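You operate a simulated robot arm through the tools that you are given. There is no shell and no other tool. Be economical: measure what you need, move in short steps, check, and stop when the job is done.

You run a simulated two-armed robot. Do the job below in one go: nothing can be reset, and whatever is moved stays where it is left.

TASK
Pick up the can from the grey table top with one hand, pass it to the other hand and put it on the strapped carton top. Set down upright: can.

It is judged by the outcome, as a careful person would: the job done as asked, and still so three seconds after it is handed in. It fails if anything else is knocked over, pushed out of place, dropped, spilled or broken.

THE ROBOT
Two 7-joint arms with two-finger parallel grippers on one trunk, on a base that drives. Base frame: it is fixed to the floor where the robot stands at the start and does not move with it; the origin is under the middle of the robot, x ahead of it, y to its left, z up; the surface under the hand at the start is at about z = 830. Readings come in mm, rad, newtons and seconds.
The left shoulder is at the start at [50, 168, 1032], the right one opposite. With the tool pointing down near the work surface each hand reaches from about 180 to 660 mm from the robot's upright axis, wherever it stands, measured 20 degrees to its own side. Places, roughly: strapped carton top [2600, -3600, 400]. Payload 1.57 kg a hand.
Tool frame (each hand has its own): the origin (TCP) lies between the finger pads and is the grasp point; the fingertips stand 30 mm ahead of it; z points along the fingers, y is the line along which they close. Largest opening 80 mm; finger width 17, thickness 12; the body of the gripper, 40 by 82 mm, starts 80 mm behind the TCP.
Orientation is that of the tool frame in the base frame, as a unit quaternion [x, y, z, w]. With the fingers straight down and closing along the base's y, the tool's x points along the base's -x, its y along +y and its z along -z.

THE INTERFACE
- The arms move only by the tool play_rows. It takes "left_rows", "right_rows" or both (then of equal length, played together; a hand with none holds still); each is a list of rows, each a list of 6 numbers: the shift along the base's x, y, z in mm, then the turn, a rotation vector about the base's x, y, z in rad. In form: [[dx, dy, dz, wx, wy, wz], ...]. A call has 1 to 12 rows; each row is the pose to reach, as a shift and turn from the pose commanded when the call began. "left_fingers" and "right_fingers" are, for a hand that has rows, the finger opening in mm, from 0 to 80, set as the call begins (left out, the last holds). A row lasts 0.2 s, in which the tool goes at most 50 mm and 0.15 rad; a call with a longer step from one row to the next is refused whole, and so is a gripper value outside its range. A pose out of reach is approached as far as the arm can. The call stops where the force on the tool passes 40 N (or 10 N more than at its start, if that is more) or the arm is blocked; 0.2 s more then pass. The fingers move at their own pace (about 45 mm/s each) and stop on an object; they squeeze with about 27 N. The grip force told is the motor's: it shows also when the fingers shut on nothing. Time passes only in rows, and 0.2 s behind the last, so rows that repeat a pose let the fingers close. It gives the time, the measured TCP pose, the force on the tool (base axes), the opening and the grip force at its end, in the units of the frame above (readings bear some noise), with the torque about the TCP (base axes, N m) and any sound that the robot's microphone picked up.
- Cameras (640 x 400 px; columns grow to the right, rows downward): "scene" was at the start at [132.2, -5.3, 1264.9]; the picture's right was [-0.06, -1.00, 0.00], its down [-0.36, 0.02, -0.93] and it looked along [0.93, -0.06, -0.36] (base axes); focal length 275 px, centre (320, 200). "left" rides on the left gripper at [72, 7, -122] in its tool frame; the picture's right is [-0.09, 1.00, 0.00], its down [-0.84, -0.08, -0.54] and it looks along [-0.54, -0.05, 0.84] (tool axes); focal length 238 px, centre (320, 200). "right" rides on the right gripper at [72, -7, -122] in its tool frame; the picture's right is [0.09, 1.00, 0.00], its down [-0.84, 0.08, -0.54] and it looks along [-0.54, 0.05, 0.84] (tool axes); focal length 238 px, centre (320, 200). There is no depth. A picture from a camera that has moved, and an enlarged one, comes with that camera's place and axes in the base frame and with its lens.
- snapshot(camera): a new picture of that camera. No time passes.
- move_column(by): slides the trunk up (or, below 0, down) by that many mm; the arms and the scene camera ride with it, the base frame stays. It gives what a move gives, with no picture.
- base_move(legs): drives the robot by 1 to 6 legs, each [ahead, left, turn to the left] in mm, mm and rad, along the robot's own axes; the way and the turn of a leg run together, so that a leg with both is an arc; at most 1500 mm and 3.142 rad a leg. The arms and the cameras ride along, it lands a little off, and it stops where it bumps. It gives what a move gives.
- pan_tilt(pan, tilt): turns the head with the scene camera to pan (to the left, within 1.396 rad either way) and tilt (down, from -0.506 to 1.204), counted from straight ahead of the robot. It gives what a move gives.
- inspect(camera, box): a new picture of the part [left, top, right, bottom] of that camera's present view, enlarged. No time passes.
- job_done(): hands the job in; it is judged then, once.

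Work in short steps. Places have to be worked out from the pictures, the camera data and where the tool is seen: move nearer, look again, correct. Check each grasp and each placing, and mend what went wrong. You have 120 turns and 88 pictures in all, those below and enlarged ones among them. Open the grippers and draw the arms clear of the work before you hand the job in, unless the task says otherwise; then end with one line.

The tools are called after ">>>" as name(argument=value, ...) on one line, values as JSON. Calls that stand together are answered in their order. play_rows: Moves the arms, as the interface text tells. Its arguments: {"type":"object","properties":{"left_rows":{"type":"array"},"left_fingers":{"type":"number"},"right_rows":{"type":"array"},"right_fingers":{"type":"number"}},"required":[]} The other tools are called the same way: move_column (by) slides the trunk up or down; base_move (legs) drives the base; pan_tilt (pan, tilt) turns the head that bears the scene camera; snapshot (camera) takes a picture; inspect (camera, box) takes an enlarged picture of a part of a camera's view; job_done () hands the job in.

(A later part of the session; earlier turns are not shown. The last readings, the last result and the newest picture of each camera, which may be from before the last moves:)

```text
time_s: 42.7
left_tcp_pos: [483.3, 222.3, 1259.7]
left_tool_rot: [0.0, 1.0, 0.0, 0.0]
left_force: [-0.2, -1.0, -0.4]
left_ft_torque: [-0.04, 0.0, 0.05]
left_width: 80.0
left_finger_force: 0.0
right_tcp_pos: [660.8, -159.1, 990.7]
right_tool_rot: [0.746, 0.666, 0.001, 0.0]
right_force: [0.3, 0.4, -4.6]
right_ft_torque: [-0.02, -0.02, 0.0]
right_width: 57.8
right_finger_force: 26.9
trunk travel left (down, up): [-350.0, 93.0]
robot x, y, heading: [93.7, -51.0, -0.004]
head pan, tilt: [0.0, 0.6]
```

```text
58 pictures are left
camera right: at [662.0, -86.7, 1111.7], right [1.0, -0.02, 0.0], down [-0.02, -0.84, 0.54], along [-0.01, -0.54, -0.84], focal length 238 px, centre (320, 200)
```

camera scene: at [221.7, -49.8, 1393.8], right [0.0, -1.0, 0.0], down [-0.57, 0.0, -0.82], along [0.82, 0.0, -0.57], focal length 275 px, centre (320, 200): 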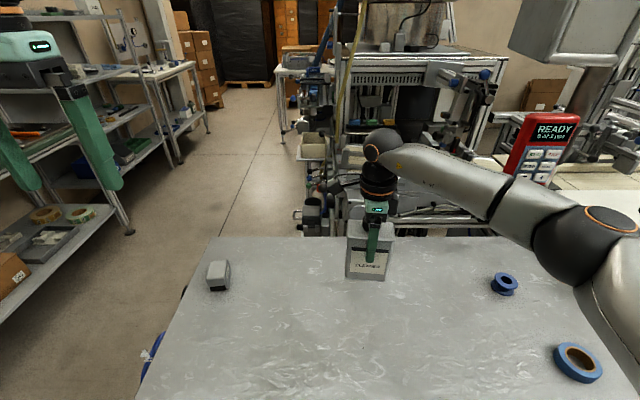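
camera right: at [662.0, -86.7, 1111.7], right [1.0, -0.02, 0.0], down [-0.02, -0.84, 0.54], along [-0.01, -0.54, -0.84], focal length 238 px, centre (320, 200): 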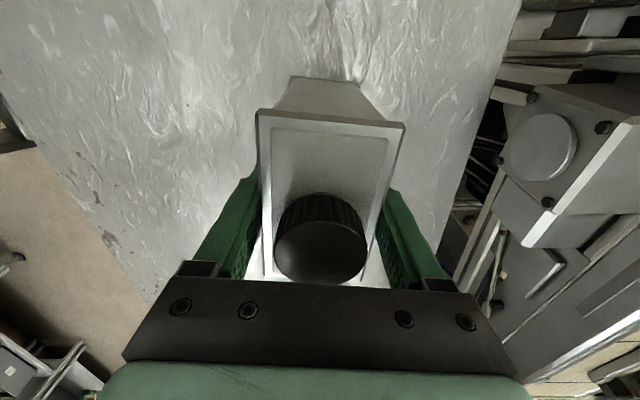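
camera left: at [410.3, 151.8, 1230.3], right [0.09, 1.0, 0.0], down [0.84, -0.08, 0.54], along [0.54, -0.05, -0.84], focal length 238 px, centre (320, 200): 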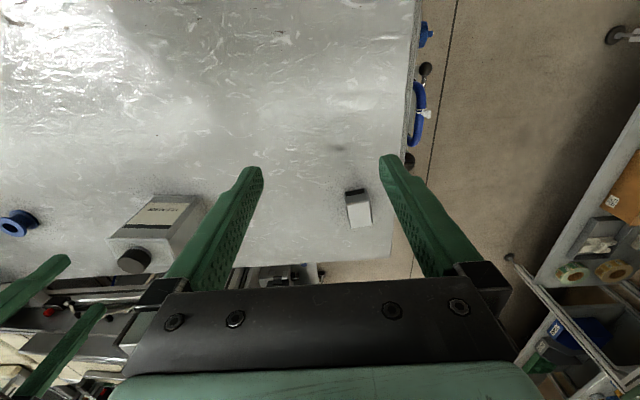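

The can is held and weighs about 0.46 kg. Now I bring it toward the robot centre while turning the right hand back to its neutral yaw.

>>> play_rows(right_rows=[[-5, 8, 12, 0, 0, 0.13], [-17, 17, 24, 0, 0, 0.27], [-29, 26, 36, 0, 0, 0.41], [-41, 35, 48, 0, 0, 0.55], [-53, 44, 56, 0, 0, 0.69], [-65, 54, 64, 0, 0, 0.83], [-78, 63, 72, 0, 0, 0.97], [-91, 72, 78, 0, 0, 1.11], [-104, 81, 82, 0, 0, 1.25], [-117, 90, 86, 0, 0, 1.39], [-130, 100, 89, 0, 0, 1.54], [-141, 109, 89, 0, 0, 1.683]])

>>> snapshot(camera="scene")

```text
time_s: 45.3
left_tcp_pos: [483.8, 223.4, 1259.8]
left_tool_rot: [0.0, 1.0, 0.0, 0.001]
left_force: [0.3, -0.6, -0.8]
left_ft_torque: [0.01, 0.0, 0.03]
left_width: 80.0
left_finger_force: 0.0
right_tcp_pos: [519.0, -49.3, 1079.8]
right_tool_rot: [-0.002, 1.0, 0.0, 0.0]
right_force: [0.2, -0.3, -3.1]
right_ft_torque: [-0.03, 0.01, -0.02]
right_width: 58.0
right_finger_force: 27.0
trunk travel left (down, up): [-350.0, 93.0]
robot x, y, heading: [93.8, -50.9, -0.001]
head pan, tilt: [0.0, 0.6]
```

```text
57 pictures are left
camera scene: at [221.4, -49.5, 1393.9], right [0.0, -1.0, 0.0], down [-0.57, 0.0, -0.82], along [0.82, 0.0, -0.57], focal length 275 px, centre (320, 200)
```

scene: 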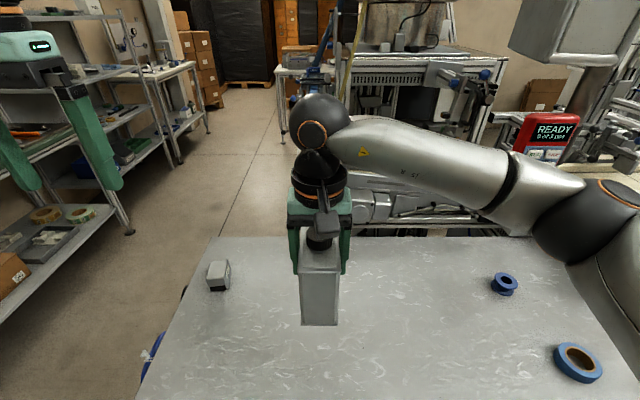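

The can hangs upright. To let the left hand come in from behind-left, I move the right hand out to (600,-60) and yaw it -40°. At the same time I tilt the left hand 50° forward with the same yaw.

>>> play_rows(right_rows=[[10, -1.4, 0, 0, 0, -0.087], [20, -2.8, 0, 0, 0, -0.175], [30, -4.1, 0, 0, 0, -0.262], [40, -5.5, 0, 0, 0, -0.349], [51, -7, 0, 0, 0, -0.436], [61, -8.3, 0, 0, 0, -0.524], [71, -9.6, 0, 0, 0, -0.611], [81, -11, 0, 0, 0, -0.698]], left_rows=[[-4, -13, -9, -0.038, -0.104, -0.082], [-8, -26, -18, -0.076, -0.209, -0.163], [-12, -39, -26, -0.114, -0.313, -0.245], [-16, -52, -35, -0.152, -0.418, -0.326], [-20, -64, -44, -0.19, -0.522, -0.408], [-25, -77, -53, -0.228, -0.627, -0.49], [-29, -90, -61, -0.266, -0.731, -0.571], [-33, -103, -70, -0.304, -0.836, -0.653]])

>>> snapshot(camera="scene")

>>> snapshot(camera="left")

```text
time_s: 47.1
left_tcp_pos: [450.3, 119.3, 1190.0]
left_tool_rot: [0.31, 0.85, -0.145, 0.399]
left_force: [0.5, -0.3, 0.5]
left_ft_torque: [0.02, 0.02, -0.01]
left_width: 80.0
left_finger_force: 0.1
right_tcp_pos: [600.8, -60.4, 1080.1]
right_tool_rot: [0.342, 0.94, 0.001, 0.0]
right_force: [-0.1, 0.3, -4.0]
right_ft_torque: [-0.04, -0.01, 0.0]
right_width: 57.7
right_finger_force: 27.1
trunk travel left (down, up): [-350.0, 93.0]
robot x, y, heading: [95.9, -49.0, -0.001]
head pan, tilt: [0.0, 0.6]
```

```text
56 pictures are left
camera scene: at [221.4, -49.4, 1393.9], right [0.0, -1.0, 0.0], down [-0.57, 0.0, -0.82], along [0.82, 0.0, -0.57], focal length 275 px, centre (320, 200)
```

scene: 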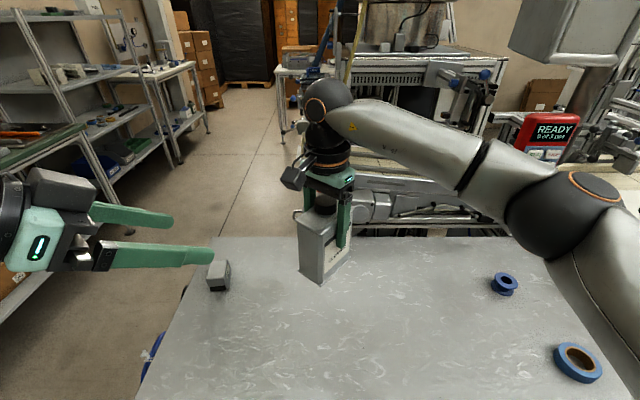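

```text
55 pictures are left
camera left: at [346.8, 215.5, 1211.7], right [0.69, 0.72, 0.07], down [0.04, -0.14, 0.99], along [0.73, -0.68, -0.12], focal length 238 px, centre (320, 200)
```

left: 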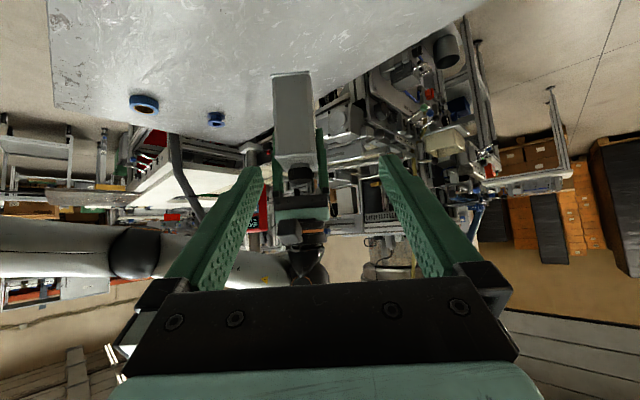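

Both hands are posed. I move the left hand to the pre-grasp on its approach line.

>>> play_rows(left_rows=[[15, -26, -19, 0, 0, 0], [30, -52, -38, 0, 0, 0], [45, -78, -57, 0, 0, 0], [58, -103, -76, 0, 0, 0], [58, -103, -76, 0, 0, 0]])

>>> snapshot(camera="left")

>>> snapshot(camera="scene")

```text
time_s: 48.3
left_tcp_pos: [507.9, 17.3, 1115.1]
left_tool_rot: [0.311, 0.851, -0.145, 0.397]
left_force: [-0.3, 0.4, -0.1]
left_ft_torque: [-0.02, 0.0, 0.01]
left_width: 80.1
left_finger_force: 0.1
right_tcp_pos: [601.4, -60.4, 1080.1]
right_tool_rot: [0.341, 0.94, -0.001, 0.0]
right_force: [-0.2, 0.6, -4.4]
right_ft_torque: [0.01, -0.01, 0.01]
right_width: 57.8
right_finger_force: 26.9
trunk travel left (down, up): [-350.0, 93.0]
robot x, y, heading: [94.5, -49.7, -0.001]
head pan, tilt: [0.0, 0.6]
```

```text
54 pictures are left
camera left: at [404.8, 113.0, 1136.3], right [0.69, 0.72, 0.07], down [0.04, -0.14, 0.99], along [0.73, -0.68, -0.13], focal length 238 px, centre (320, 200)
```

left: 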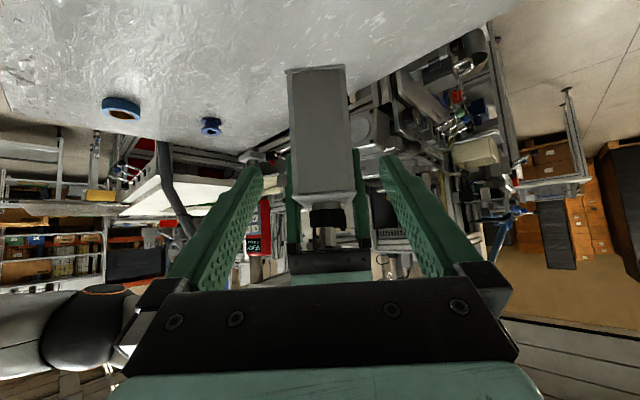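

```text
53 pictures are left
camera scene: at [221.4, -49.5, 1393.9], right [0.0, -1.0, 0.0], down [-0.57, 0.0, -0.82], along [0.82, 0.0, -0.57], focal length 275 px, centre (320, 200)
```

scene: 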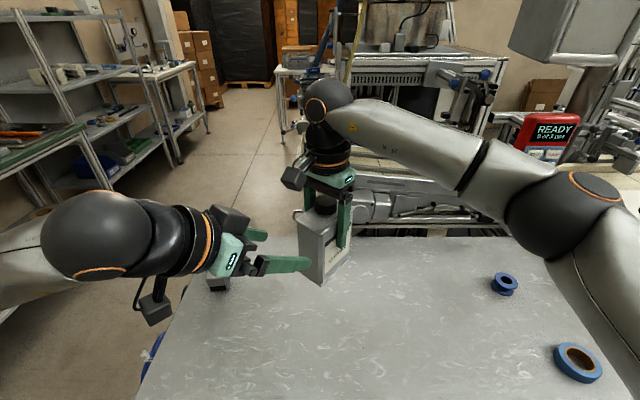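

Well aligned. I advance 90 mm of the 140 and check.

>>> play_rows(left_rows=[[13, -11, -14, 0, 0, 0], [26, -22, -29, 0, 0, 0], [39, -33, -43, 0, 0, 0], [53, -44, -58, 0, 0, 0], [53, -44, -58, 0, 0, 0]])

>>> snapshot(camera="left")

>>> inspect(camera="scene", box=[190, 100, 420, 320])

>>> snapshot(camera="right")

```text
time_s: 49.5
left_tcp_pos: [560.4, -28.0, 1055.4]
left_tool_rot: [0.31, 0.852, -0.144, 0.397]
left_force: [-0.2, 1.1, -0.9]
left_ft_torque: [0.0, -0.01, 0.04]
left_width: 80.1
left_finger_force: 0.0
right_tcp_pos: [601.1, -60.6, 1078.7]
right_tool_rot: [0.342, 0.94, 0.0, 0.0]
right_force: [-0.2, -0.8, -4.5]
right_ft_torque: [-0.03, 0.01, -0.03]
right_width: 57.9
right_finger_force: 26.8
trunk travel left (down, up): [-350.0, 93.0]
robot x, y, heading: [96.2, -51.0, -0.002]
head pan, tilt: [0.0, 0.6]
```

```text
52 pictures are left
camera left: at [457.3, 68.5, 1077.0], right [0.69, 0.72, 0.07], down [0.04, -0.14, 0.99], along [0.73, -0.68, -0.13], focal length 238 px, centre (320, 200)
```

left: 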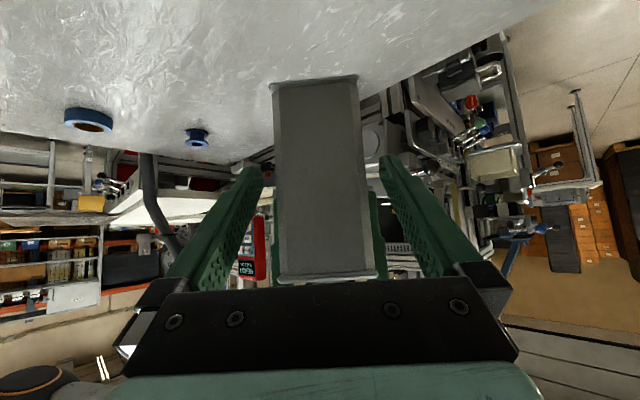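

```text
1.82 times, centred on (305, 210) of scene
camera zoom: at [221.5, -49.6, 1393.9], right [0.0, -1.0, 0.0], down [-0.57, 0.0, -0.82], along [0.82, 0.0, -0.57], focal length 500 px, centre (347, 182)
```

zoom: 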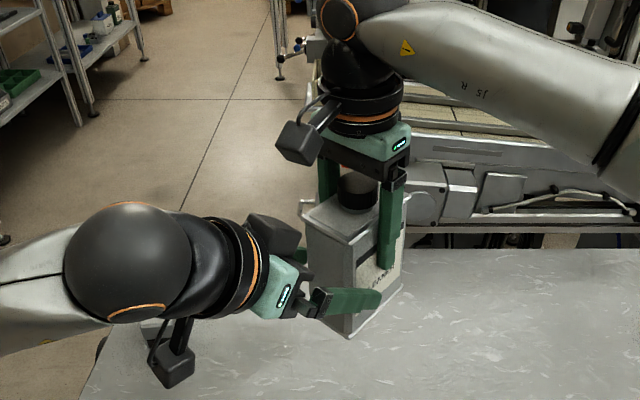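

```text
50 pictures are left
camera right: at [541.1, -20.7, 1201.1], right [0.57, 0.82, 0.0], down [0.69, -0.48, 0.54], along [0.45, -0.31, -0.84], focal length 238 px, centre (320, 200)
```

right: 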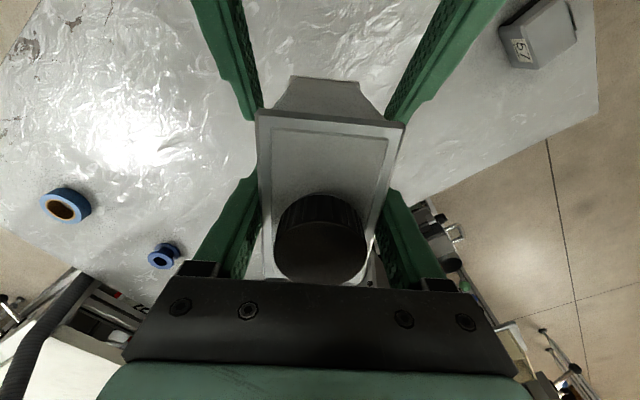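

Clear on all sides. I advance the last 50 mm slowly.

>>> play_rows(left_rows=[[6, -5, -6, 0, 0, 0], [12, -10, -12, 0, 0, 0], [18, -15, -19, 0, 0, 0], [24, -20, -25, 0, 0, 0], [30, -24, -31, 0, 0, 0], [30, -24, -31, 0, 0, 0]])

>>> snapshot(camera="left")

>>> inspect(camera="scene", box=[190, 100, 420, 320])

```text
time_s: 50.9
left_tcp_pos: [590.7, -50.7, 1023.9]
left_tool_rot: [0.31, 0.852, -0.144, 0.397]
left_force: [-1.2, 0.8, -0.2]
left_ft_torque: [-0.08, -0.03, -0.05]
left_width: 80.1
left_finger_force: 0.1
right_tcp_pos: [601.0, -61.7, 1079.2]
right_tool_rot: [0.342, 0.94, 0.0, 0.0]
right_force: [0.9, -1.1, -4.5]
right_ft_torque: [-0.01, 0.01, 0.02]
right_width: 57.8
right_finger_force: 26.9
trunk travel left (down, up): [-350.0, 93.0]
robot x, y, heading: [92.1, -52.2, 0.003]
head pan, tilt: [0.0, 0.6]
```

```text
49 pictures are left
camera left: at [488.0, 44.4, 1046.7], right [0.69, 0.72, 0.07], down [0.04, -0.14, 0.99], along [0.73, -0.68, -0.13], focal length 238 px, centre (320, 200)
```

left: 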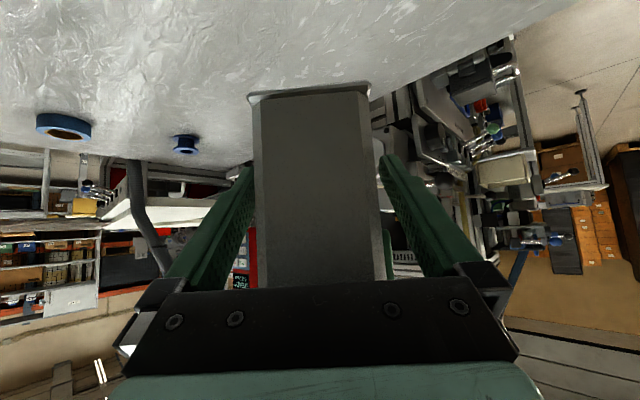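

```text
1.82 times, centred on (305, 210) of scene
camera zoom: at [221.5, -49.7, 1393.9], right [0.0, -1.0, 0.0], down [-0.57, 0.0, -0.82], along [0.82, 0.0, -0.57], focal length 500 px, centre (347, 182)
```

zoom: 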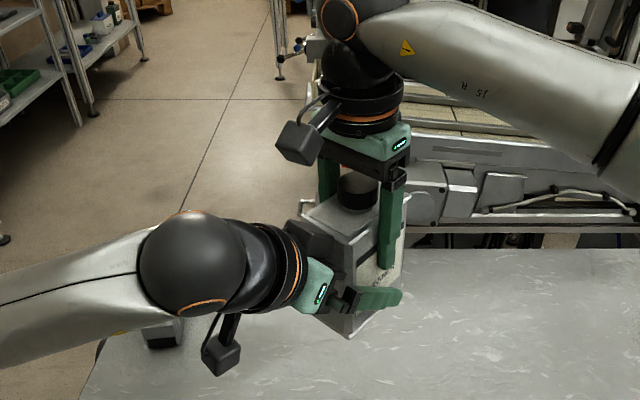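

The fingers straddle the can's lower body. I make a 2 mm centring shift and close the left gripper.

>>> play_rows(left_rows=[[-1.5, -1.5, 0, 0, 0, 0], [-1.5, -1.5, 0, 0, 0, 0], [-1.5, -1.5, 0, 0, 0, 0], [-1.5, -1.5, 0, 0, 0, 0], [-1.5, -1.5, 0, 0, 0, 0]], left_fingers=35)

```text
time_s: 52.1
left_tcp_pos: [589.1, -52.7, 1024.5]
left_tool_rot: [0.309, 0.852, -0.143, 0.397]
left_force: [5.1, 4.7, 0.3]
left_ft_torque: [-0.46, 0.28, -0.42]
left_width: 57.9
left_finger_force: 27.3
right_tcp_pos: [601.6, -60.2, 1079.7]
right_tool_rot: [0.341, 0.94, -0.001, 0.0]
right_force: [-4.4, -5.5, -1.5]
right_ft_torque: [0.18, 0.04, 0.52]
right_width: 57.9
right_finger_force: 26.9
trunk travel left (down, up): [-350.0, 93.0]
robot x, y, heading: [92.0, -50.0, -0.001]
head pan, tilt: [0.0, 0.6]
```

Both hands hold with small internal forces. I ease the left by 1 mm, then open the right.

>>> play_rows(left_rows=[[0.8, 0.8, 0, 0, 0, 0], [0.8, 0.8, 0, 0, 0, 0]])

>>> play_rows(right_rows=[[0, 0, 0, 0, 0, 0], [0, 0, 0, 0, 0, 0], [0, 0, 0, 0, 0, 0]], right_fingers=80)

>>> snapshot(camera="right")

```text
time_s: 52.7
left_tcp_pos: [589.3, -51.6, 1024.8]
left_tool_rot: [0.31, 0.852, -0.144, 0.397]
left_force: [4.2, 2.7, -0.6]
left_ft_torque: [0.17, -0.25, 0.16]
left_width: 58.0
left_finger_force: 26.7
right_tcp_pos: [600.5, -61.3, 1080.0]
right_tool_rot: [0.342, 0.94, 0.0, 0.0]
right_force: [-4.6, -2.9, -0.7]
right_ft_torque: [-0.29, 0.48, -0.1]
right_width: 57.8
right_finger_force: 26.7
trunk travel left (down, up): [-350.0, 93.0]
robot x, y, heading: [94.2, -49.7, 0.001]
head pan, tilt: [0.0, 0.6]
```

```text
time_s: 53.5
left_tcp_pos: [589.7, -51.7, 1025.5]
left_tool_rot: [0.309, 0.852, -0.144, 0.397]
left_force: [-0.1, -0.3, 0.1]
left_ft_torque: [0.07, 0.04, 0.0]
left_width: 57.6
left_finger_force: 27.3
right_tcp_pos: [601.2, -59.4, 1079.0]
right_tool_rot: [0.342, 0.94, 0.001, 0.0]
right_force: [-0.5, -0.6, -0.2]
right_ft_torque: [0.0, -0.01, -0.02]
right_width: 79.7
right_finger_force: 0.1
trunk travel left (down, up): [-350.0, 93.0]
robot x, y, heading: [96.1, -48.8, -0.005]
head pan, tilt: [0.0, 0.6]
```

```text
47 pictures are left
camera right: at [541.2, -20.7, 1201.2], right [0.57, 0.82, 0.0], down [0.69, -0.48, 0.54], along [0.45, -0.31, -0.84], focal length 238 px, centre (320, 200)
```

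right: 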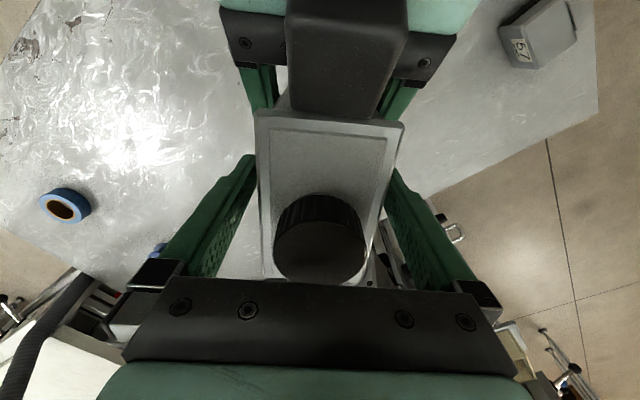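

The left holds and the right is open. I raise the right hand straight up clear of the can, and read the left's load.

>>> play_rows(right_rows=[[0, 0, 20, 0, 0, 0], [0, 0, 50, 0, 0, 0], [0, 0, 90, 0, 0, 0], [0, 0, 130, 0, 0, 0]])

>>> snapshot(camera="right")

>>> snapshot(camera="scene")

```text
time_s: 54.5
left_tcp_pos: [588.9, -51.4, 1025.5]
left_tool_rot: [0.31, 0.851, -0.145, 0.397]
left_force: [0.0, -0.1, -0.8]
left_ft_torque: [0.04, 0.0, 0.01]
left_width: 57.9
left_finger_force: 26.6
right_tcp_pos: [601.1, -61.0, 1210.2]
right_tool_rot: [0.341, 0.94, 0.0, 0.0]
right_force: [-0.3, -0.1, 0.3]
right_ft_torque: [-0.02, -0.02, -0.01]
right_width: 79.9
right_finger_force: 0.1
trunk travel left (down, up): [-350.0, 93.0]
robot x, y, heading: [94.5, -48.6, 0.001]
head pan, tilt: [0.0, 0.6]
```

```text
46 pictures are left
camera right: at [541.0, -20.3, 1331.8], right [0.57, 0.82, 0.0], down [0.69, -0.48, 0.54], along [0.45, -0.31, -0.84], focal length 238 px, centre (320, 200)
```

right: 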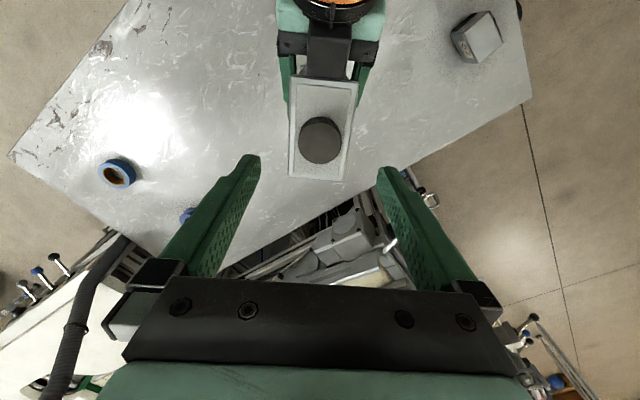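

```text
45 pictures are left
camera scene: at [221.1, -49.3, 1393.9], right [0.0, -1.0, 0.0], down [-0.56, 0.0, -0.83], along [0.83, 0.0, -0.56], focal length 275 px, centre (320, 200)
```

scene: 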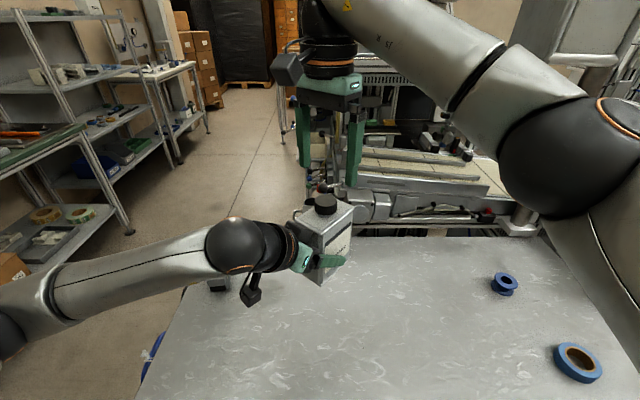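

The left hand holds the can upright. I tuck the right arm to its own side.

>>> play_rows(right_rows=[[-12, -28, 4, 0, 0, 0.087], [-25, -57, 8, 0, 0, 0.175], [-37, -86, 11, 0, 0, 0.262], [-50, -115, 15, 0, 0, 0.349], [-62, -143, 19, 0, 0, 0.436], [-75, -172, 22, 0, 0, 0.524], [-87, -200, 26, 0, 0, 0.611], [-100, -229, 30, 0, 0, 0.698]])

>>> base_move(legs=[[-350, 0, 0]])

>>> pan_tilt(pan=-0.9, tilt=0.2)

>>> snapshot(camera="scene")

```text
time_s: 56.3
left_tcp_pos: [590.0, -51.9, 1025.0]
left_tool_rot: [0.31, 0.851, -0.145, 0.397]
left_force: [0.8, 0.6, -0.1]
left_ft_torque: [0.07, 0.02, 0.0]
left_width: 57.9
left_finger_force: 26.8
right_tcp_pos: [500.2, -288.5, 1239.2]
right_tool_rot: [-0.002, 1.0, 0.001, 0.0]
right_force: [-0.2, 0.5, 0.4]
right_ft_torque: [-0.02, -0.02, 0.01]
right_width: 80.2
right_finger_force: 0.0
trunk travel left (down, up): [-350.0, 93.0]
robot x, y, heading: [94.8, -50.5, 0.001]
head pan, tilt: [0.0, 0.6]
```

```text
time_s: 58.6
left_tcp_pos: [237.9, -52.1, 1026.8]
left_tool_rot: [0.31, 0.852, -0.144, 0.397]
left_force: [-0.4, -0.4, -0.3]
left_ft_torque: [0.09, -0.01, 0.0]
left_width: 57.9
left_finger_force: 26.7
right_tcp_pos: [149.3, -288.9, 1240.3]
right_tool_rot: [0.0, 1.0, 0.0, 0.0]
right_force: [0.4, 1.3, 0.1]
right_ft_torque: [0.0, 0.0, 0.0]
right_width: 80.2
right_finger_force: 0.0
trunk travel left (down, up): [-350.0, 93.0]
robot x, y, heading: [-257.4, -52.1, -0.002]
head pan, tilt: [0.0, 0.6]
```

```text
time_s: 59.8
left_tcp_pos: [239.1, -51.9, 1024.0]
left_tool_rot: [0.311, 0.851, -0.145, 0.397]
left_force: [0.8, 0.8, -0.1]
left_ft_torque: [0.02, 0.03, 0.01]
left_width: 57.8
left_finger_force: 27.5
right_tcp_pos: [149.4, -288.8, 1239.0]
right_tool_rot: [0.0, 1.0, 0.001, 0.0]
right_force: [-0.2, -0.4, 0.1]
right_ft_torque: [-0.01, 0.04, 0.0]
right_width: 80.1
right_finger_force: 0.1
trunk travel left (down, up): [-350.0, 93.0]
robot x, y, heading: [-257.3, -52.1, -0.005]
head pan, tilt: [-0.901, 0.201]
```

```text
44 pictures are left
camera scene: at [-160.4, -122.3, 1430.6], right [-0.78, -0.62, 0.0], down [-0.12, 0.16, -0.98], along [0.61, -0.77, -0.2], focal length 275 px, centre (320, 200)
```

scene: 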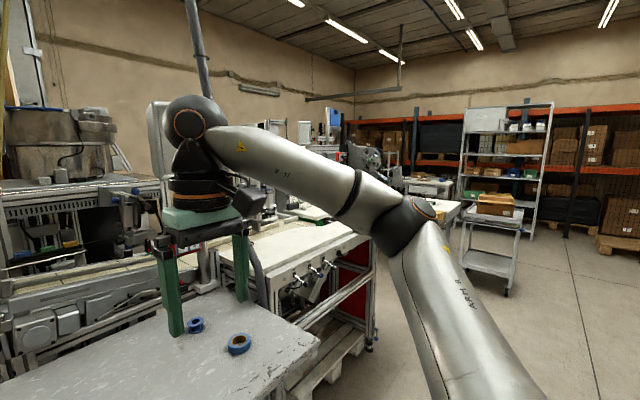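

Floor to the right (-y) is open, and the bench ends around y≈-1700. I turn right to face -y and drive ahead to where I can see the carton.

>>> base_move(legs=[[0, 0, -1.57], [1300, 0, 0]])

>>> pan_tilt(pan=0.6, tilt=0.3)

>>> snapshot(camera="scene")

>>> snapshot(camera="left")

```text
time_s: 70.2
left_tcp_pos: [-269.5, -1867.5, 1024.2]
left_tool_rot: [0.822, 0.381, -0.384, 0.178]
left_force: [0.5, 0.5, -0.6]
left_ft_torque: [0.01, -0.04, -0.01]
left_width: 58.0
left_finger_force: 27.0
right_tcp_pos: [-505.9, -1777.2, 1239.0]
right_tool_rot: [0.71, 0.704, 0.001, 0.0]
right_force: [-0.2, 0.3, -0.3]
right_ft_torque: [0.04, 0.0, -0.02]
right_width: 80.3
right_finger_force: 0.1
trunk travel left (down, up): [-350.0, 93.0]
robot x, y, heading: [-263.3, -1372.5, -1.579]
head pan, tilt: [-0.901, 0.201]
```

```text
time_s: 71.8
left_tcp_pos: [-270.2, -1868.1, 1025.8]
left_tool_rot: [0.823, 0.38, -0.383, 0.177]
left_force: [0.6, 0.6, -0.3]
left_ft_torque: [0.0, -0.03, -0.05]
left_width: 58.0
left_finger_force: 26.9
right_tcp_pos: [-505.9, -1777.1, 1238.4]
right_tool_rot: [0.71, 0.704, 0.0, 0.001]
right_force: [0.1, 0.2, 0.0]
right_ft_torque: [0.01, 0.0, -0.03]
right_width: 80.0
right_finger_force: 0.1
trunk travel left (down, up): [-350.0, 93.0]
robot x, y, heading: [-263.7, -1371.0, -1.582]
head pan, tilt: [0.6, 0.3]
```

```text
43 pictures are left
camera scene: at [-212.9, -1488.8, 1421.3], right [-0.83, -0.56, 0.0], down [-0.17, 0.25, -0.96], along [0.53, -0.79, -0.3], focal length 275 px, centre (320, 200)
```

scene: 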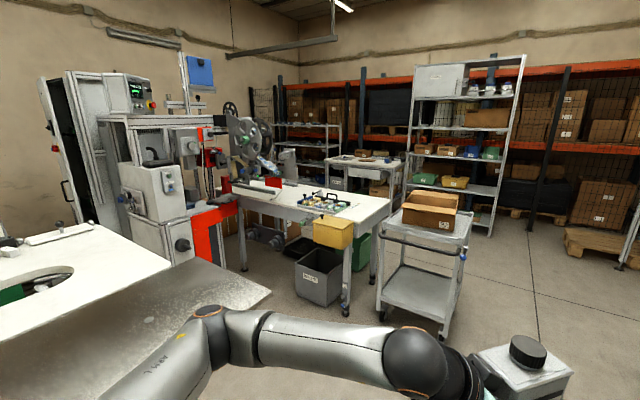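

```text
42 pictures are left
camera left: at [-174.3, -1764.8, 1046.9], right [0.72, -0.69, 0.07], down [-0.14, -0.04, 0.99], along [-0.68, -0.72, -0.13], focal length 238 px, centre (320, 200)
```

left: 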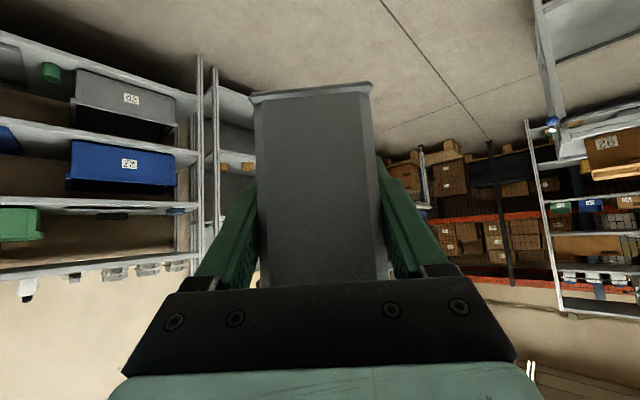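

The carton lies beyond the workbench (x 560–1665, y -2975 to -3600). I need to go around past the trolley's -x side, so I check the view straight ahead first.

>>> base_move(legs=[[0, -420, 0]])

>>> pan_tilt(pan=0.0, tilt=0.3)

>>> snapshot(camera="scene")

```text
time_s: 76.1
left_tcp_pos: [-689.7, -1864.8, 1025.9]
left_tool_rot: [0.822, 0.381, -0.383, 0.178]
left_force: [0.5, 0.1, -0.8]
left_ft_torque: [0.05, -0.02, -0.01]
left_width: 57.9
left_finger_force: 27.0
right_tcp_pos: [-925.4, -1774.0, 1239.2]
right_tool_rot: [0.709, 0.706, 0.001, 0.0]
right_force: [0.1, 0.1, 1.5]
right_ft_torque: [-0.02, 0.0, 0.0]
right_width: 80.2
right_finger_force: 0.1
trunk travel left (down, up): [-350.0, 93.0]
robot x, y, heading: [-682.1, -1369.7, -1.577]
head pan, tilt: [0.6, 0.3]
```

```text
time_s: 77.1
left_tcp_pos: [-688.7, -1864.1, 1024.4]
left_tool_rot: [0.822, 0.382, -0.382, 0.178]
left_force: [-0.1, 1.0, -0.4]
left_ft_torque: [0.01, -0.01, 0.0]
left_width: 58.0
left_finger_force: 26.9
right_tcp_pos: [-925.2, -1774.7, 1239.5]
right_tool_rot: [0.709, 0.705, 0.0, -0.001]
right_force: [0.5, 0.2, 0.1]
right_ft_torque: [-0.02, 0.0, 0.02]
right_width: 80.0
right_finger_force: 0.1
trunk travel left (down, up): [-350.0, 93.0]
robot x, y, heading: [-686.3, -1365.1, -1.578]
head pan, tilt: [0.0, 0.3]
```

```text
41 pictures are left
camera scene: at [-685.9, -1501.6, 1421.3], right [-1.0, 0.01, 0.0], down [0.0, 0.3, -0.96], along [-0.01, -0.96, -0.3], focal length 275 px, centre (320, 200)
```

scene: 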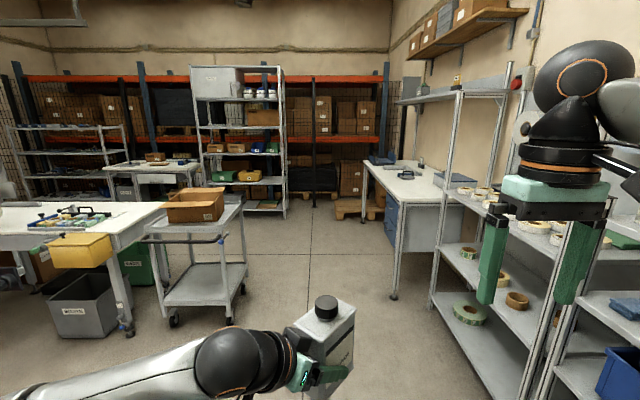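

The gap between trolley and desk is about 1230 mm, and I'm centred on it. I drive through to the back aisle (y≈-4250), turn left to face +x, and look.

>>> base_move(legs=[[1450, 0, 0], [1430, 0, 0], [0, 0, 1.57]])

>>> pan_tilt(pan=0.2, tilt=0.3)

>>> snapshot(camera="scene")

```text
time_s: 94.8
left_tcp_pos: [-217.1, -4243.3, 1024.3]
left_tool_rot: [0.313, 0.851, -0.146, 0.395]
left_force: [-0.1, 0.1, 0.0]
left_ft_torque: [0.04, 0.03, -0.01]
left_width: 58.0
left_finger_force: 26.7
right_tcp_pos: [-307.9, -4480.9, 1240.8]
right_tool_rot: [0.002, 1.0, 0.0, 0.0]
right_force: [-0.8, 0.2, -0.1]
right_ft_torque: [-0.01, -0.01, 0.04]
right_width: 80.1
right_finger_force: 0.0
trunk travel left (down, up): [-350.0, 93.0]
robot x, y, heading: [-715.3, -4238.7, -0.01]
head pan, tilt: [0.0, 0.3]
```

```text
time_s: 95.5
left_tcp_pos: [-218.7, -4245.3, 1023.5]
left_tool_rot: [0.312, 0.851, -0.146, 0.396]
left_force: [-0.1, 0.1, 0.3]
left_ft_torque: [0.03, 0.04, 0.03]
left_width: 57.8
left_finger_force: 27.0
right_tcp_pos: [-308.2, -4481.1, 1238.5]
right_tool_rot: [0.002, 1.0, 0.002, 0.0]
right_force: [0.4, 0.5, 0.5]
right_ft_torque: [-0.01, 0.0, 0.0]
right_width: 80.0
right_finger_force: 0.0
trunk travel left (down, up): [-350.0, 93.0]
robot x, y, heading: [-714.7, -4243.8, -0.006]
head pan, tilt: [0.201, 0.3]
```

```text
40 pictures are left
camera scene: at [-583.4, -4222.1, 1421.3], right [0.19, -0.98, 0.0], down [-0.29, -0.06, -0.96], along [0.94, 0.19, -0.3], focal length 275 px, centre (320, 200)
```

scene: 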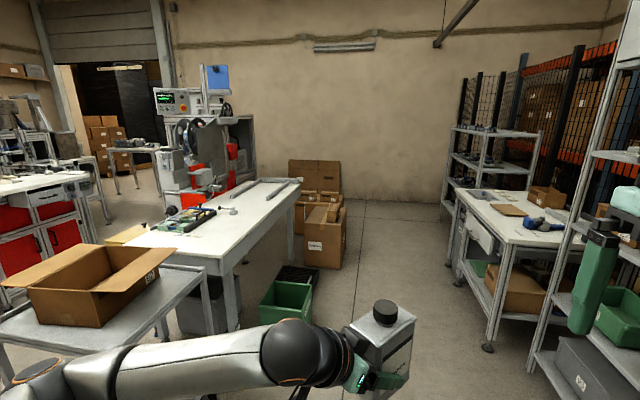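

The carton group appears at about (320,205) just past the bench end. I zoom in.

>>> inspect(camera="scene", box=[270, 150, 370, 280])

```text
3.08 times, centred on (320, 215) of scene
camera zoom: at [-583.4, -4222.1, 1421.3], right [0.19, -0.98, 0.0], down [-0.29, -0.06, -0.96], along [0.94, 0.19, -0.3], focal length 847 px, centre (320, 154)
```

zoom: 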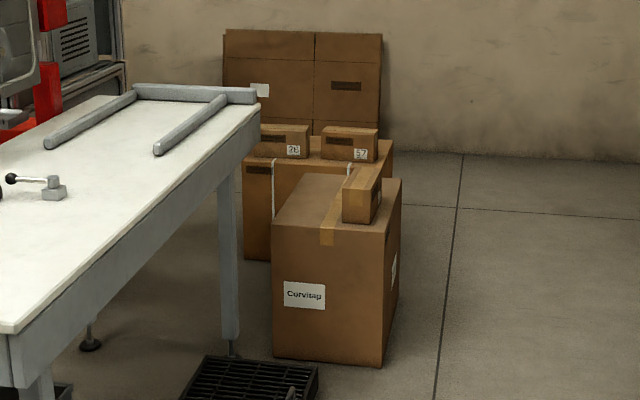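

The strapped carton is the rear one, spanning about x 2420–2740 and y -3850 to -3320, with two small boxes on it. I drive along the aisle at y≈-4320 and look from the side.

>>> base_move(legs=[[0, -80, 0], [1500, 0, 0], [900, 0, 0]])

>>> pan_tilt(pan=0.6, tilt=0.6)

>>> snapshot(camera="scene")

```text
time_s: 108.3
left_tcp_pos: [2185.0, -4367.3, 1024.7]
left_tool_rot: [0.318, 0.849, -0.148, 0.394]
left_force: [1.2, -0.4, -1.5]
left_ft_torque: [0.02, 0.04, 0.0]
left_width: 58.0
left_finger_force: 26.8
right_tcp_pos: [2091.8, -4602.5, 1238.0]
right_tool_rot: [0.009, 1.0, 0.001, 0.0]
right_force: [-0.5, -0.5, 0.0]
right_ft_torque: [0.01, 0.02, 0.01]
right_width: 80.0
right_finger_force: 0.1
trunk travel left (down, up): [-350.0, 93.0]
robot x, y, heading: [1689.8, -4352.0, -0.018]
head pan, tilt: [0.201, 0.3]
```

```text
time_s: 109.1
left_tcp_pos: [2183.7, -4367.8, 1025.3]
left_tool_rot: [0.319, 0.848, -0.149, 0.395]
left_force: [-1.2, 0.4, -0.3]
left_ft_torque: [0.04, 0.01, -0.01]
left_width: 58.0
left_finger_force: 26.8
right_tcp_pos: [2090.1, -4601.7, 1240.5]
right_tool_rot: [0.01, 1.0, 0.001, 0.0]
right_force: [0.1, -0.5, 0.0]
right_ft_torque: [-0.01, 0.0, -0.01]
right_width: 80.1
right_finger_force: 0.1
trunk travel left (down, up): [-350.0, 93.0]
robot x, y, heading: [1686.4, -4355.7, -0.022]
head pan, tilt: [0.6, 0.6]
```

```text
38 pictures are left
camera scene: at [1801.5, -4307.2, 1393.9], right [0.55, -0.84, 0.0], down [-0.47, -0.31, -0.83], along [0.69, 0.45, -0.56], focal length 275 px, centre (320, 200)
```

scene: 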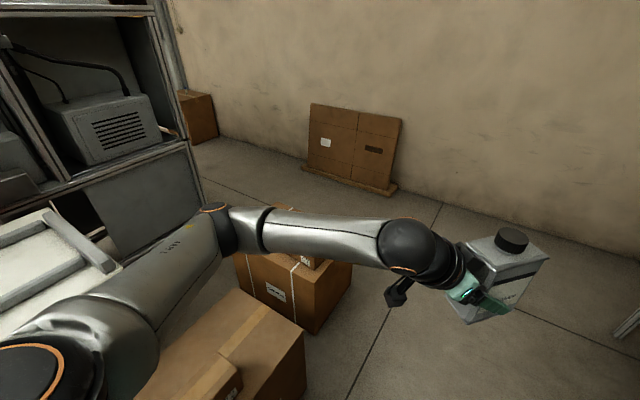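

I move ahead to line up beside the strapped carton, turn left to face it, and look down.

>>> base_move(legs=[[850, 0, 0], [0, 0, 1.59]])

>>> pan_tilt(pan=0.0, tilt=0.85)

>>> snapshot(camera="scene")

```text
time_s: 117.6
left_tcp_pos: [2535.6, -3875.8, 1023.9]
left_tool_rot: [-0.391, 0.818, 0.181, 0.38]
left_force: [-0.1, 0.2, -0.3]
left_ft_torque: [-0.02, 0.03, -0.03]
left_width: 58.1
left_finger_force: 26.8
right_tcp_pos: [2772.8, -3958.9, 1239.4]
right_tool_rot: [0.714, -0.7, 0.0, 0.001]
right_force: [0.0, -0.4, -0.6]
right_ft_torque: [0.02, 0.02, 0.0]
right_width: 80.1
right_finger_force: 0.0
trunk travel left (down, up): [-350.0, 93.0]
robot x, y, heading: [2542.6, -4366.0, 1.58]
head pan, tilt: [0.6, 0.6]
```

```text
time_s: 118.6
left_tcp_pos: [2533.5, -3874.3, 1023.8]
left_tool_rot: [-0.39, 0.819, 0.18, 0.381]
left_force: [0.8, 0.2, 0.3]
left_ft_torque: [-0.05, 0.04, -0.01]
left_width: 57.8
left_finger_force: 27.2
right_tcp_pos: [2774.0, -3959.6, 1239.7]
right_tool_rot: [0.713, -0.701, 0.0, 0.001]
right_force: [0.2, 0.5, 0.4]
right_ft_torque: [0.03, 0.0, 0.02]
right_width: 80.1
right_finger_force: 0.0
trunk travel left (down, up): [-350.0, 93.0]
robot x, y, heading: [2539.0, -4372.0, 1.586]
head pan, tilt: [0.0, 0.85]
```

```text
37 pictures are left
camera scene: at [2538.6, -4252.0, 1373.0], right [1.0, 0.02, 0.0], down [0.01, -0.75, -0.66], along [-0.01, 0.66, -0.75], focal length 275 px, centre (320, 200)
```

scene: 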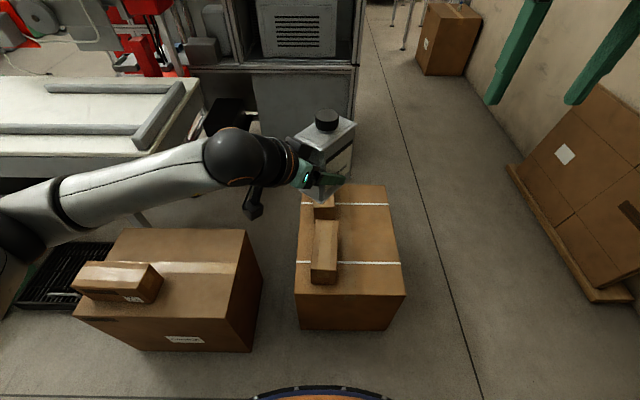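

The strapped carton top spans x 2444–2840, y -3844 to -3305, with small boxes on the left part (x<2600). I'll put the can on the free right part near (2725,-3620). I shift right 270, move ahead 190, and lower the trunk.

>>> base_move(legs=[[0, -270, 0], [180, 0, 0]])

>>> move_column(by=-340)

>>> snapshot(camera="scene")

```text
time_s: 122.7
left_tcp_pos: [2805.0, -3690.4, 1024.8]
left_tool_rot: [-0.39, 0.818, 0.181, 0.381]
left_force: [-0.2, 0.3, 0.9]
left_ft_torque: [-0.06, 0.03, -0.01]
left_width: 58.2
left_finger_force: 27.0
right_tcp_pos: [3042.8, -3774.4, 1239.2]
right_tool_rot: [0.713, -0.701, 0.0, 0.001]
right_force: [-0.3, 0.2, -0.3]
right_ft_torque: [-0.03, 0.05, 0.03]
right_width: 79.5
right_finger_force: 0.0
trunk travel left (down, up): [-350.0, 93.0]
robot x, y, heading: [2809.5, -4186.6, 1.588]
head pan, tilt: [0.0, 0.85]
```

```text
time_s: 126.0
left_tcp_pos: [2803.8, -3691.4, 684.5]
left_tool_rot: [-0.39, 0.819, 0.181, 0.381]
left_force: [0.0, 0.2, -0.9]
left_ft_torque: [-0.03, -0.02, 0.0]
left_width: 58.2
left_finger_force: 26.7
right_tcp_pos: [3042.0, -3774.4, 898.4]
right_tool_rot: [0.713, -0.701, -0.001, 0.0]
right_force: [-0.4, -0.1, 0.1]
right_ft_torque: [-0.01, -0.02, -0.01]
right_width: 79.7
right_finger_force: 0.1
trunk travel left (down, up): [-10.0, 433.0]
robot x, y, heading: [2806.7, -4185.5, 1.587]
head pan, tilt: [0.0, 0.85]
```

```text
36 pictures are left
camera scene: at [2807.4, -4067.9, 1033.0], right [1.0, 0.02, 0.0], down [0.01, -0.75, -0.66], along [-0.01, 0.66, -0.75], focal length 275 px, centre (320, 200)
```

scene: 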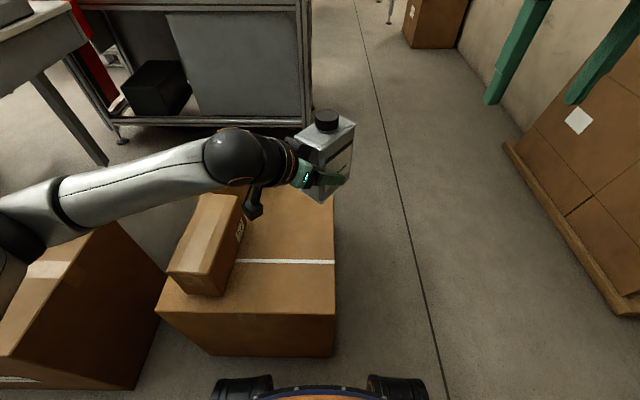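

The free strip between box "57" (edge x≈2581) and the carton edge (x≈2838) is centred at x≈2710. I turn the left hand straight ahead (+40°) and move over the spot, still high.

>>> play_rows(left_rows=[[-12, 7, 0, 0, 0, 0.087], [-24, 15, 0, 0, 0, 0.175], [-35, 22, 0, 0, 0, 0.262], [-47, 30, 0, 0, 0, 0.349], [-59, 37, 0, 0, 0, 0.436], [-70, 44, 0, 0, 0, 0.524], [-82, 52, 0, 0, 0, 0.611], [-94, 59, 0, 0, 0, 0.698], [-94, 59, 0, 0, 0, 0.698]])

>>> snapshot(camera="scene")

>>> snapshot(camera="left")

```text
time_s: 128.0
left_tcp_pos: [2710.0, -3631.5, 686.0]
left_tool_rot: [0.646, -0.636, -0.301, -0.296]
left_force: [0.8, 0.1, -0.3]
left_ft_torque: [-0.02, 0.03, -0.01]
left_width: 58.0
left_finger_force: 26.8
right_tcp_pos: [3041.7, -3776.2, 900.0]
right_tool_rot: [0.713, -0.701, 0.0, 0.0]
right_force: [-0.4, 0.7, -0.5]
right_ft_torque: [0.0, -0.02, -0.02]
right_width: 79.8
right_finger_force: 0.0
trunk travel left (down, up): [-10.0, 433.0]
robot x, y, heading: [2809.5, -4187.9, 1.587]
head pan, tilt: [0.0, 0.85]
```

```text
35 pictures are left
camera scene: at [2807.4, -4067.8, 1033.0], right [1.0, 0.02, 0.0], down [0.01, -0.75, -0.66], along [-0.01, 0.66, -0.75], focal length 275 px, centre (320, 200)
```

scene: 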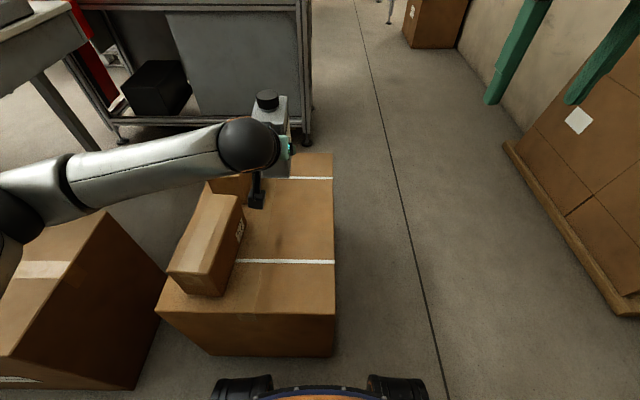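

```text
34 pictures are left
camera left: at [2705.0, -3770.5, 707.0], right [-1.0, 0.04, 0.07], down [0.07, 0.13, 0.99], along [0.03, 0.99, -0.13], focal length 238 px, centre (320, 200)
```

left: 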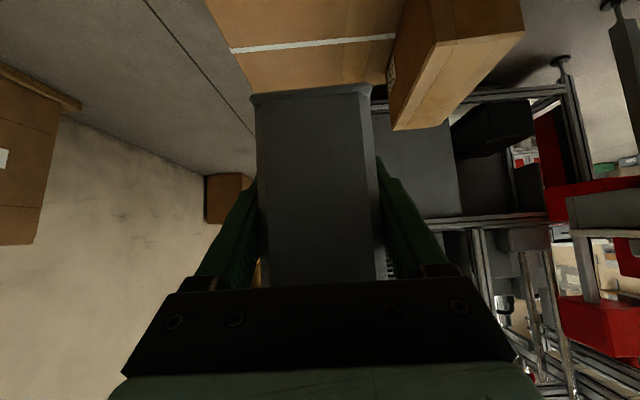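

The can sits over the free area between the straps. I lower it 190 mm.

>>> play_rows(left_rows=[[0, 0, -30, 0, 0, 0], [0, 0, -65, 0, 0, 0], [0, 0, -100, 0, 0, 0], [0, 0, -135, 0, 0, 0], [0, 0, -165, 0, 0, 0], [0, 0, -190, 0, 0, 0], [0, 0, -190, 0, 0, 0]])

>>> snapshot(camera="scene")

>>> snapshot(camera="left")

```text
time_s: 129.6
left_tcp_pos: [2711.1, -3631.2, 494.7]
left_tool_rot: [0.647, -0.636, -0.3, -0.296]
left_force: [-0.1, 0.2, -1.1]
left_ft_torque: [-0.06, 0.01, 0.01]
left_width: 57.8
left_finger_force: 27.4
right_tcp_pos: [3042.5, -3775.4, 898.7]
right_tool_rot: [0.714, -0.7, 0.0, 0.0]
right_force: [0.9, -0.8, 0.3]
right_ft_torque: [0.01, 0.01, 0.04]
right_width: 80.0
right_finger_force: 0.0
trunk travel left (down, up): [-10.0, 433.0]
robot x, y, heading: [2808.4, -4186.7, 1.591]
head pan, tilt: [0.0, 0.85]
```

```text
33 pictures are left
camera scene: at [2807.4, -4067.8, 1033.0], right [1.0, 0.02, 0.0], down [0.01, -0.75, -0.66], along [-0.01, 0.66, -0.75], focal length 275 px, centre (320, 200)
```

scene: 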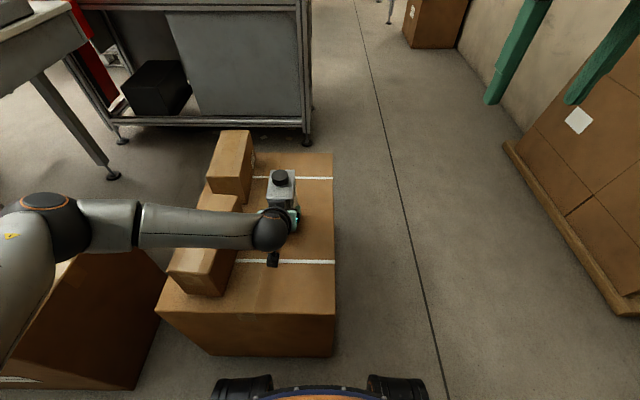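

```text
32 pictures are left
camera left: at [2705.7, -3770.8, 516.2], right [-1.0, 0.04, 0.07], down [0.07, 0.13, 0.99], along [0.03, 0.99, -0.13], focal length 238 px, centre (320, 200)
```

left: 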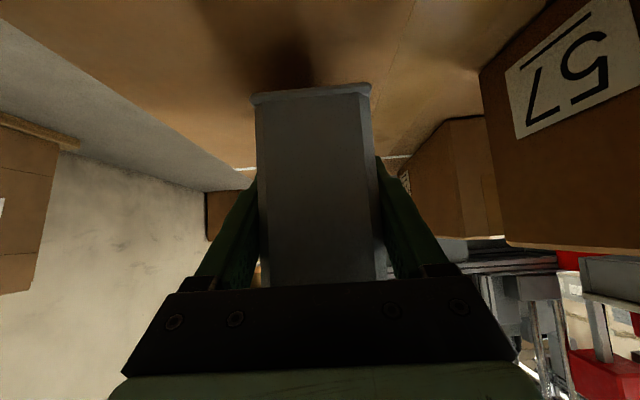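

The left forearm would pass only just above box "57" (its top is at about z 520–535) if I set down here. I'll raise a little and move toward the near part of the top (can centre y≈-3780), where the forearm stays outside the boxes.

>>> play_rows(left_rows=[[0, 0, 30, 0, 0, 0], [0, -20, 50, 0, 0, 0], [3, -50, 50, 0, 0, 0], [6, -85, 50, 0, 0, 0], [10, -125, 50, 0, 0, 0], [10, -161, 50, 0, 0, 0], [10, -161, 50, 0, 0, 0]])

>>> snapshot(camera="scene")

>>> snapshot(camera="left")

```text
time_s: 131.2
left_tcp_pos: [2719.4, -3793.3, 545.5]
left_tool_rot: [0.646, -0.636, -0.301, -0.296]
left_force: [0.1, -1.0, 0.9]
left_ft_torque: [-0.04, 0.0, -0.02]
left_width: 57.8
left_finger_force: 26.6
right_tcp_pos: [3042.3, -3774.5, 900.2]
right_tool_rot: [0.713, -0.701, -0.001, 0.001]
right_force: [0.4, 0.8, -0.1]
right_ft_torque: [-0.01, 0.01, 0.05]
right_width: 80.2
right_finger_force: 0.0
trunk travel left (down, up): [-10.0, 433.0]
robot x, y, heading: [2813.7, -4186.8, 1.587]
head pan, tilt: [0.0, 0.85]
```

```text
31 pictures are left
camera scene: at [2807.4, -4067.9, 1033.0], right [1.0, 0.02, 0.0], down [0.01, -0.75, -0.66], along [-0.01, 0.66, -0.75], focal length 275 px, centre (320, 200)
```

scene: 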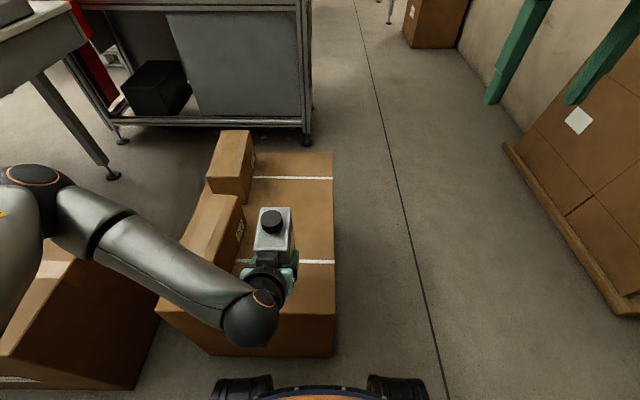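

```text
30 pictures are left
camera left: at [2714.6, -3932.5, 567.1], right [-1.0, 0.04, 0.07], down [0.07, 0.13, 0.99], along [0.03, 0.99, -0.13], focal length 238 px, centre (320, 200)
```

left: 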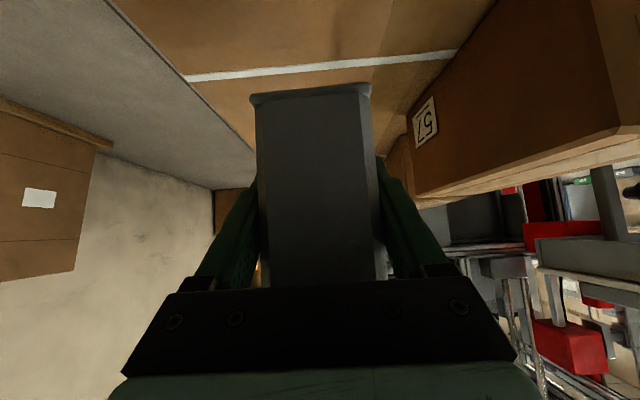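

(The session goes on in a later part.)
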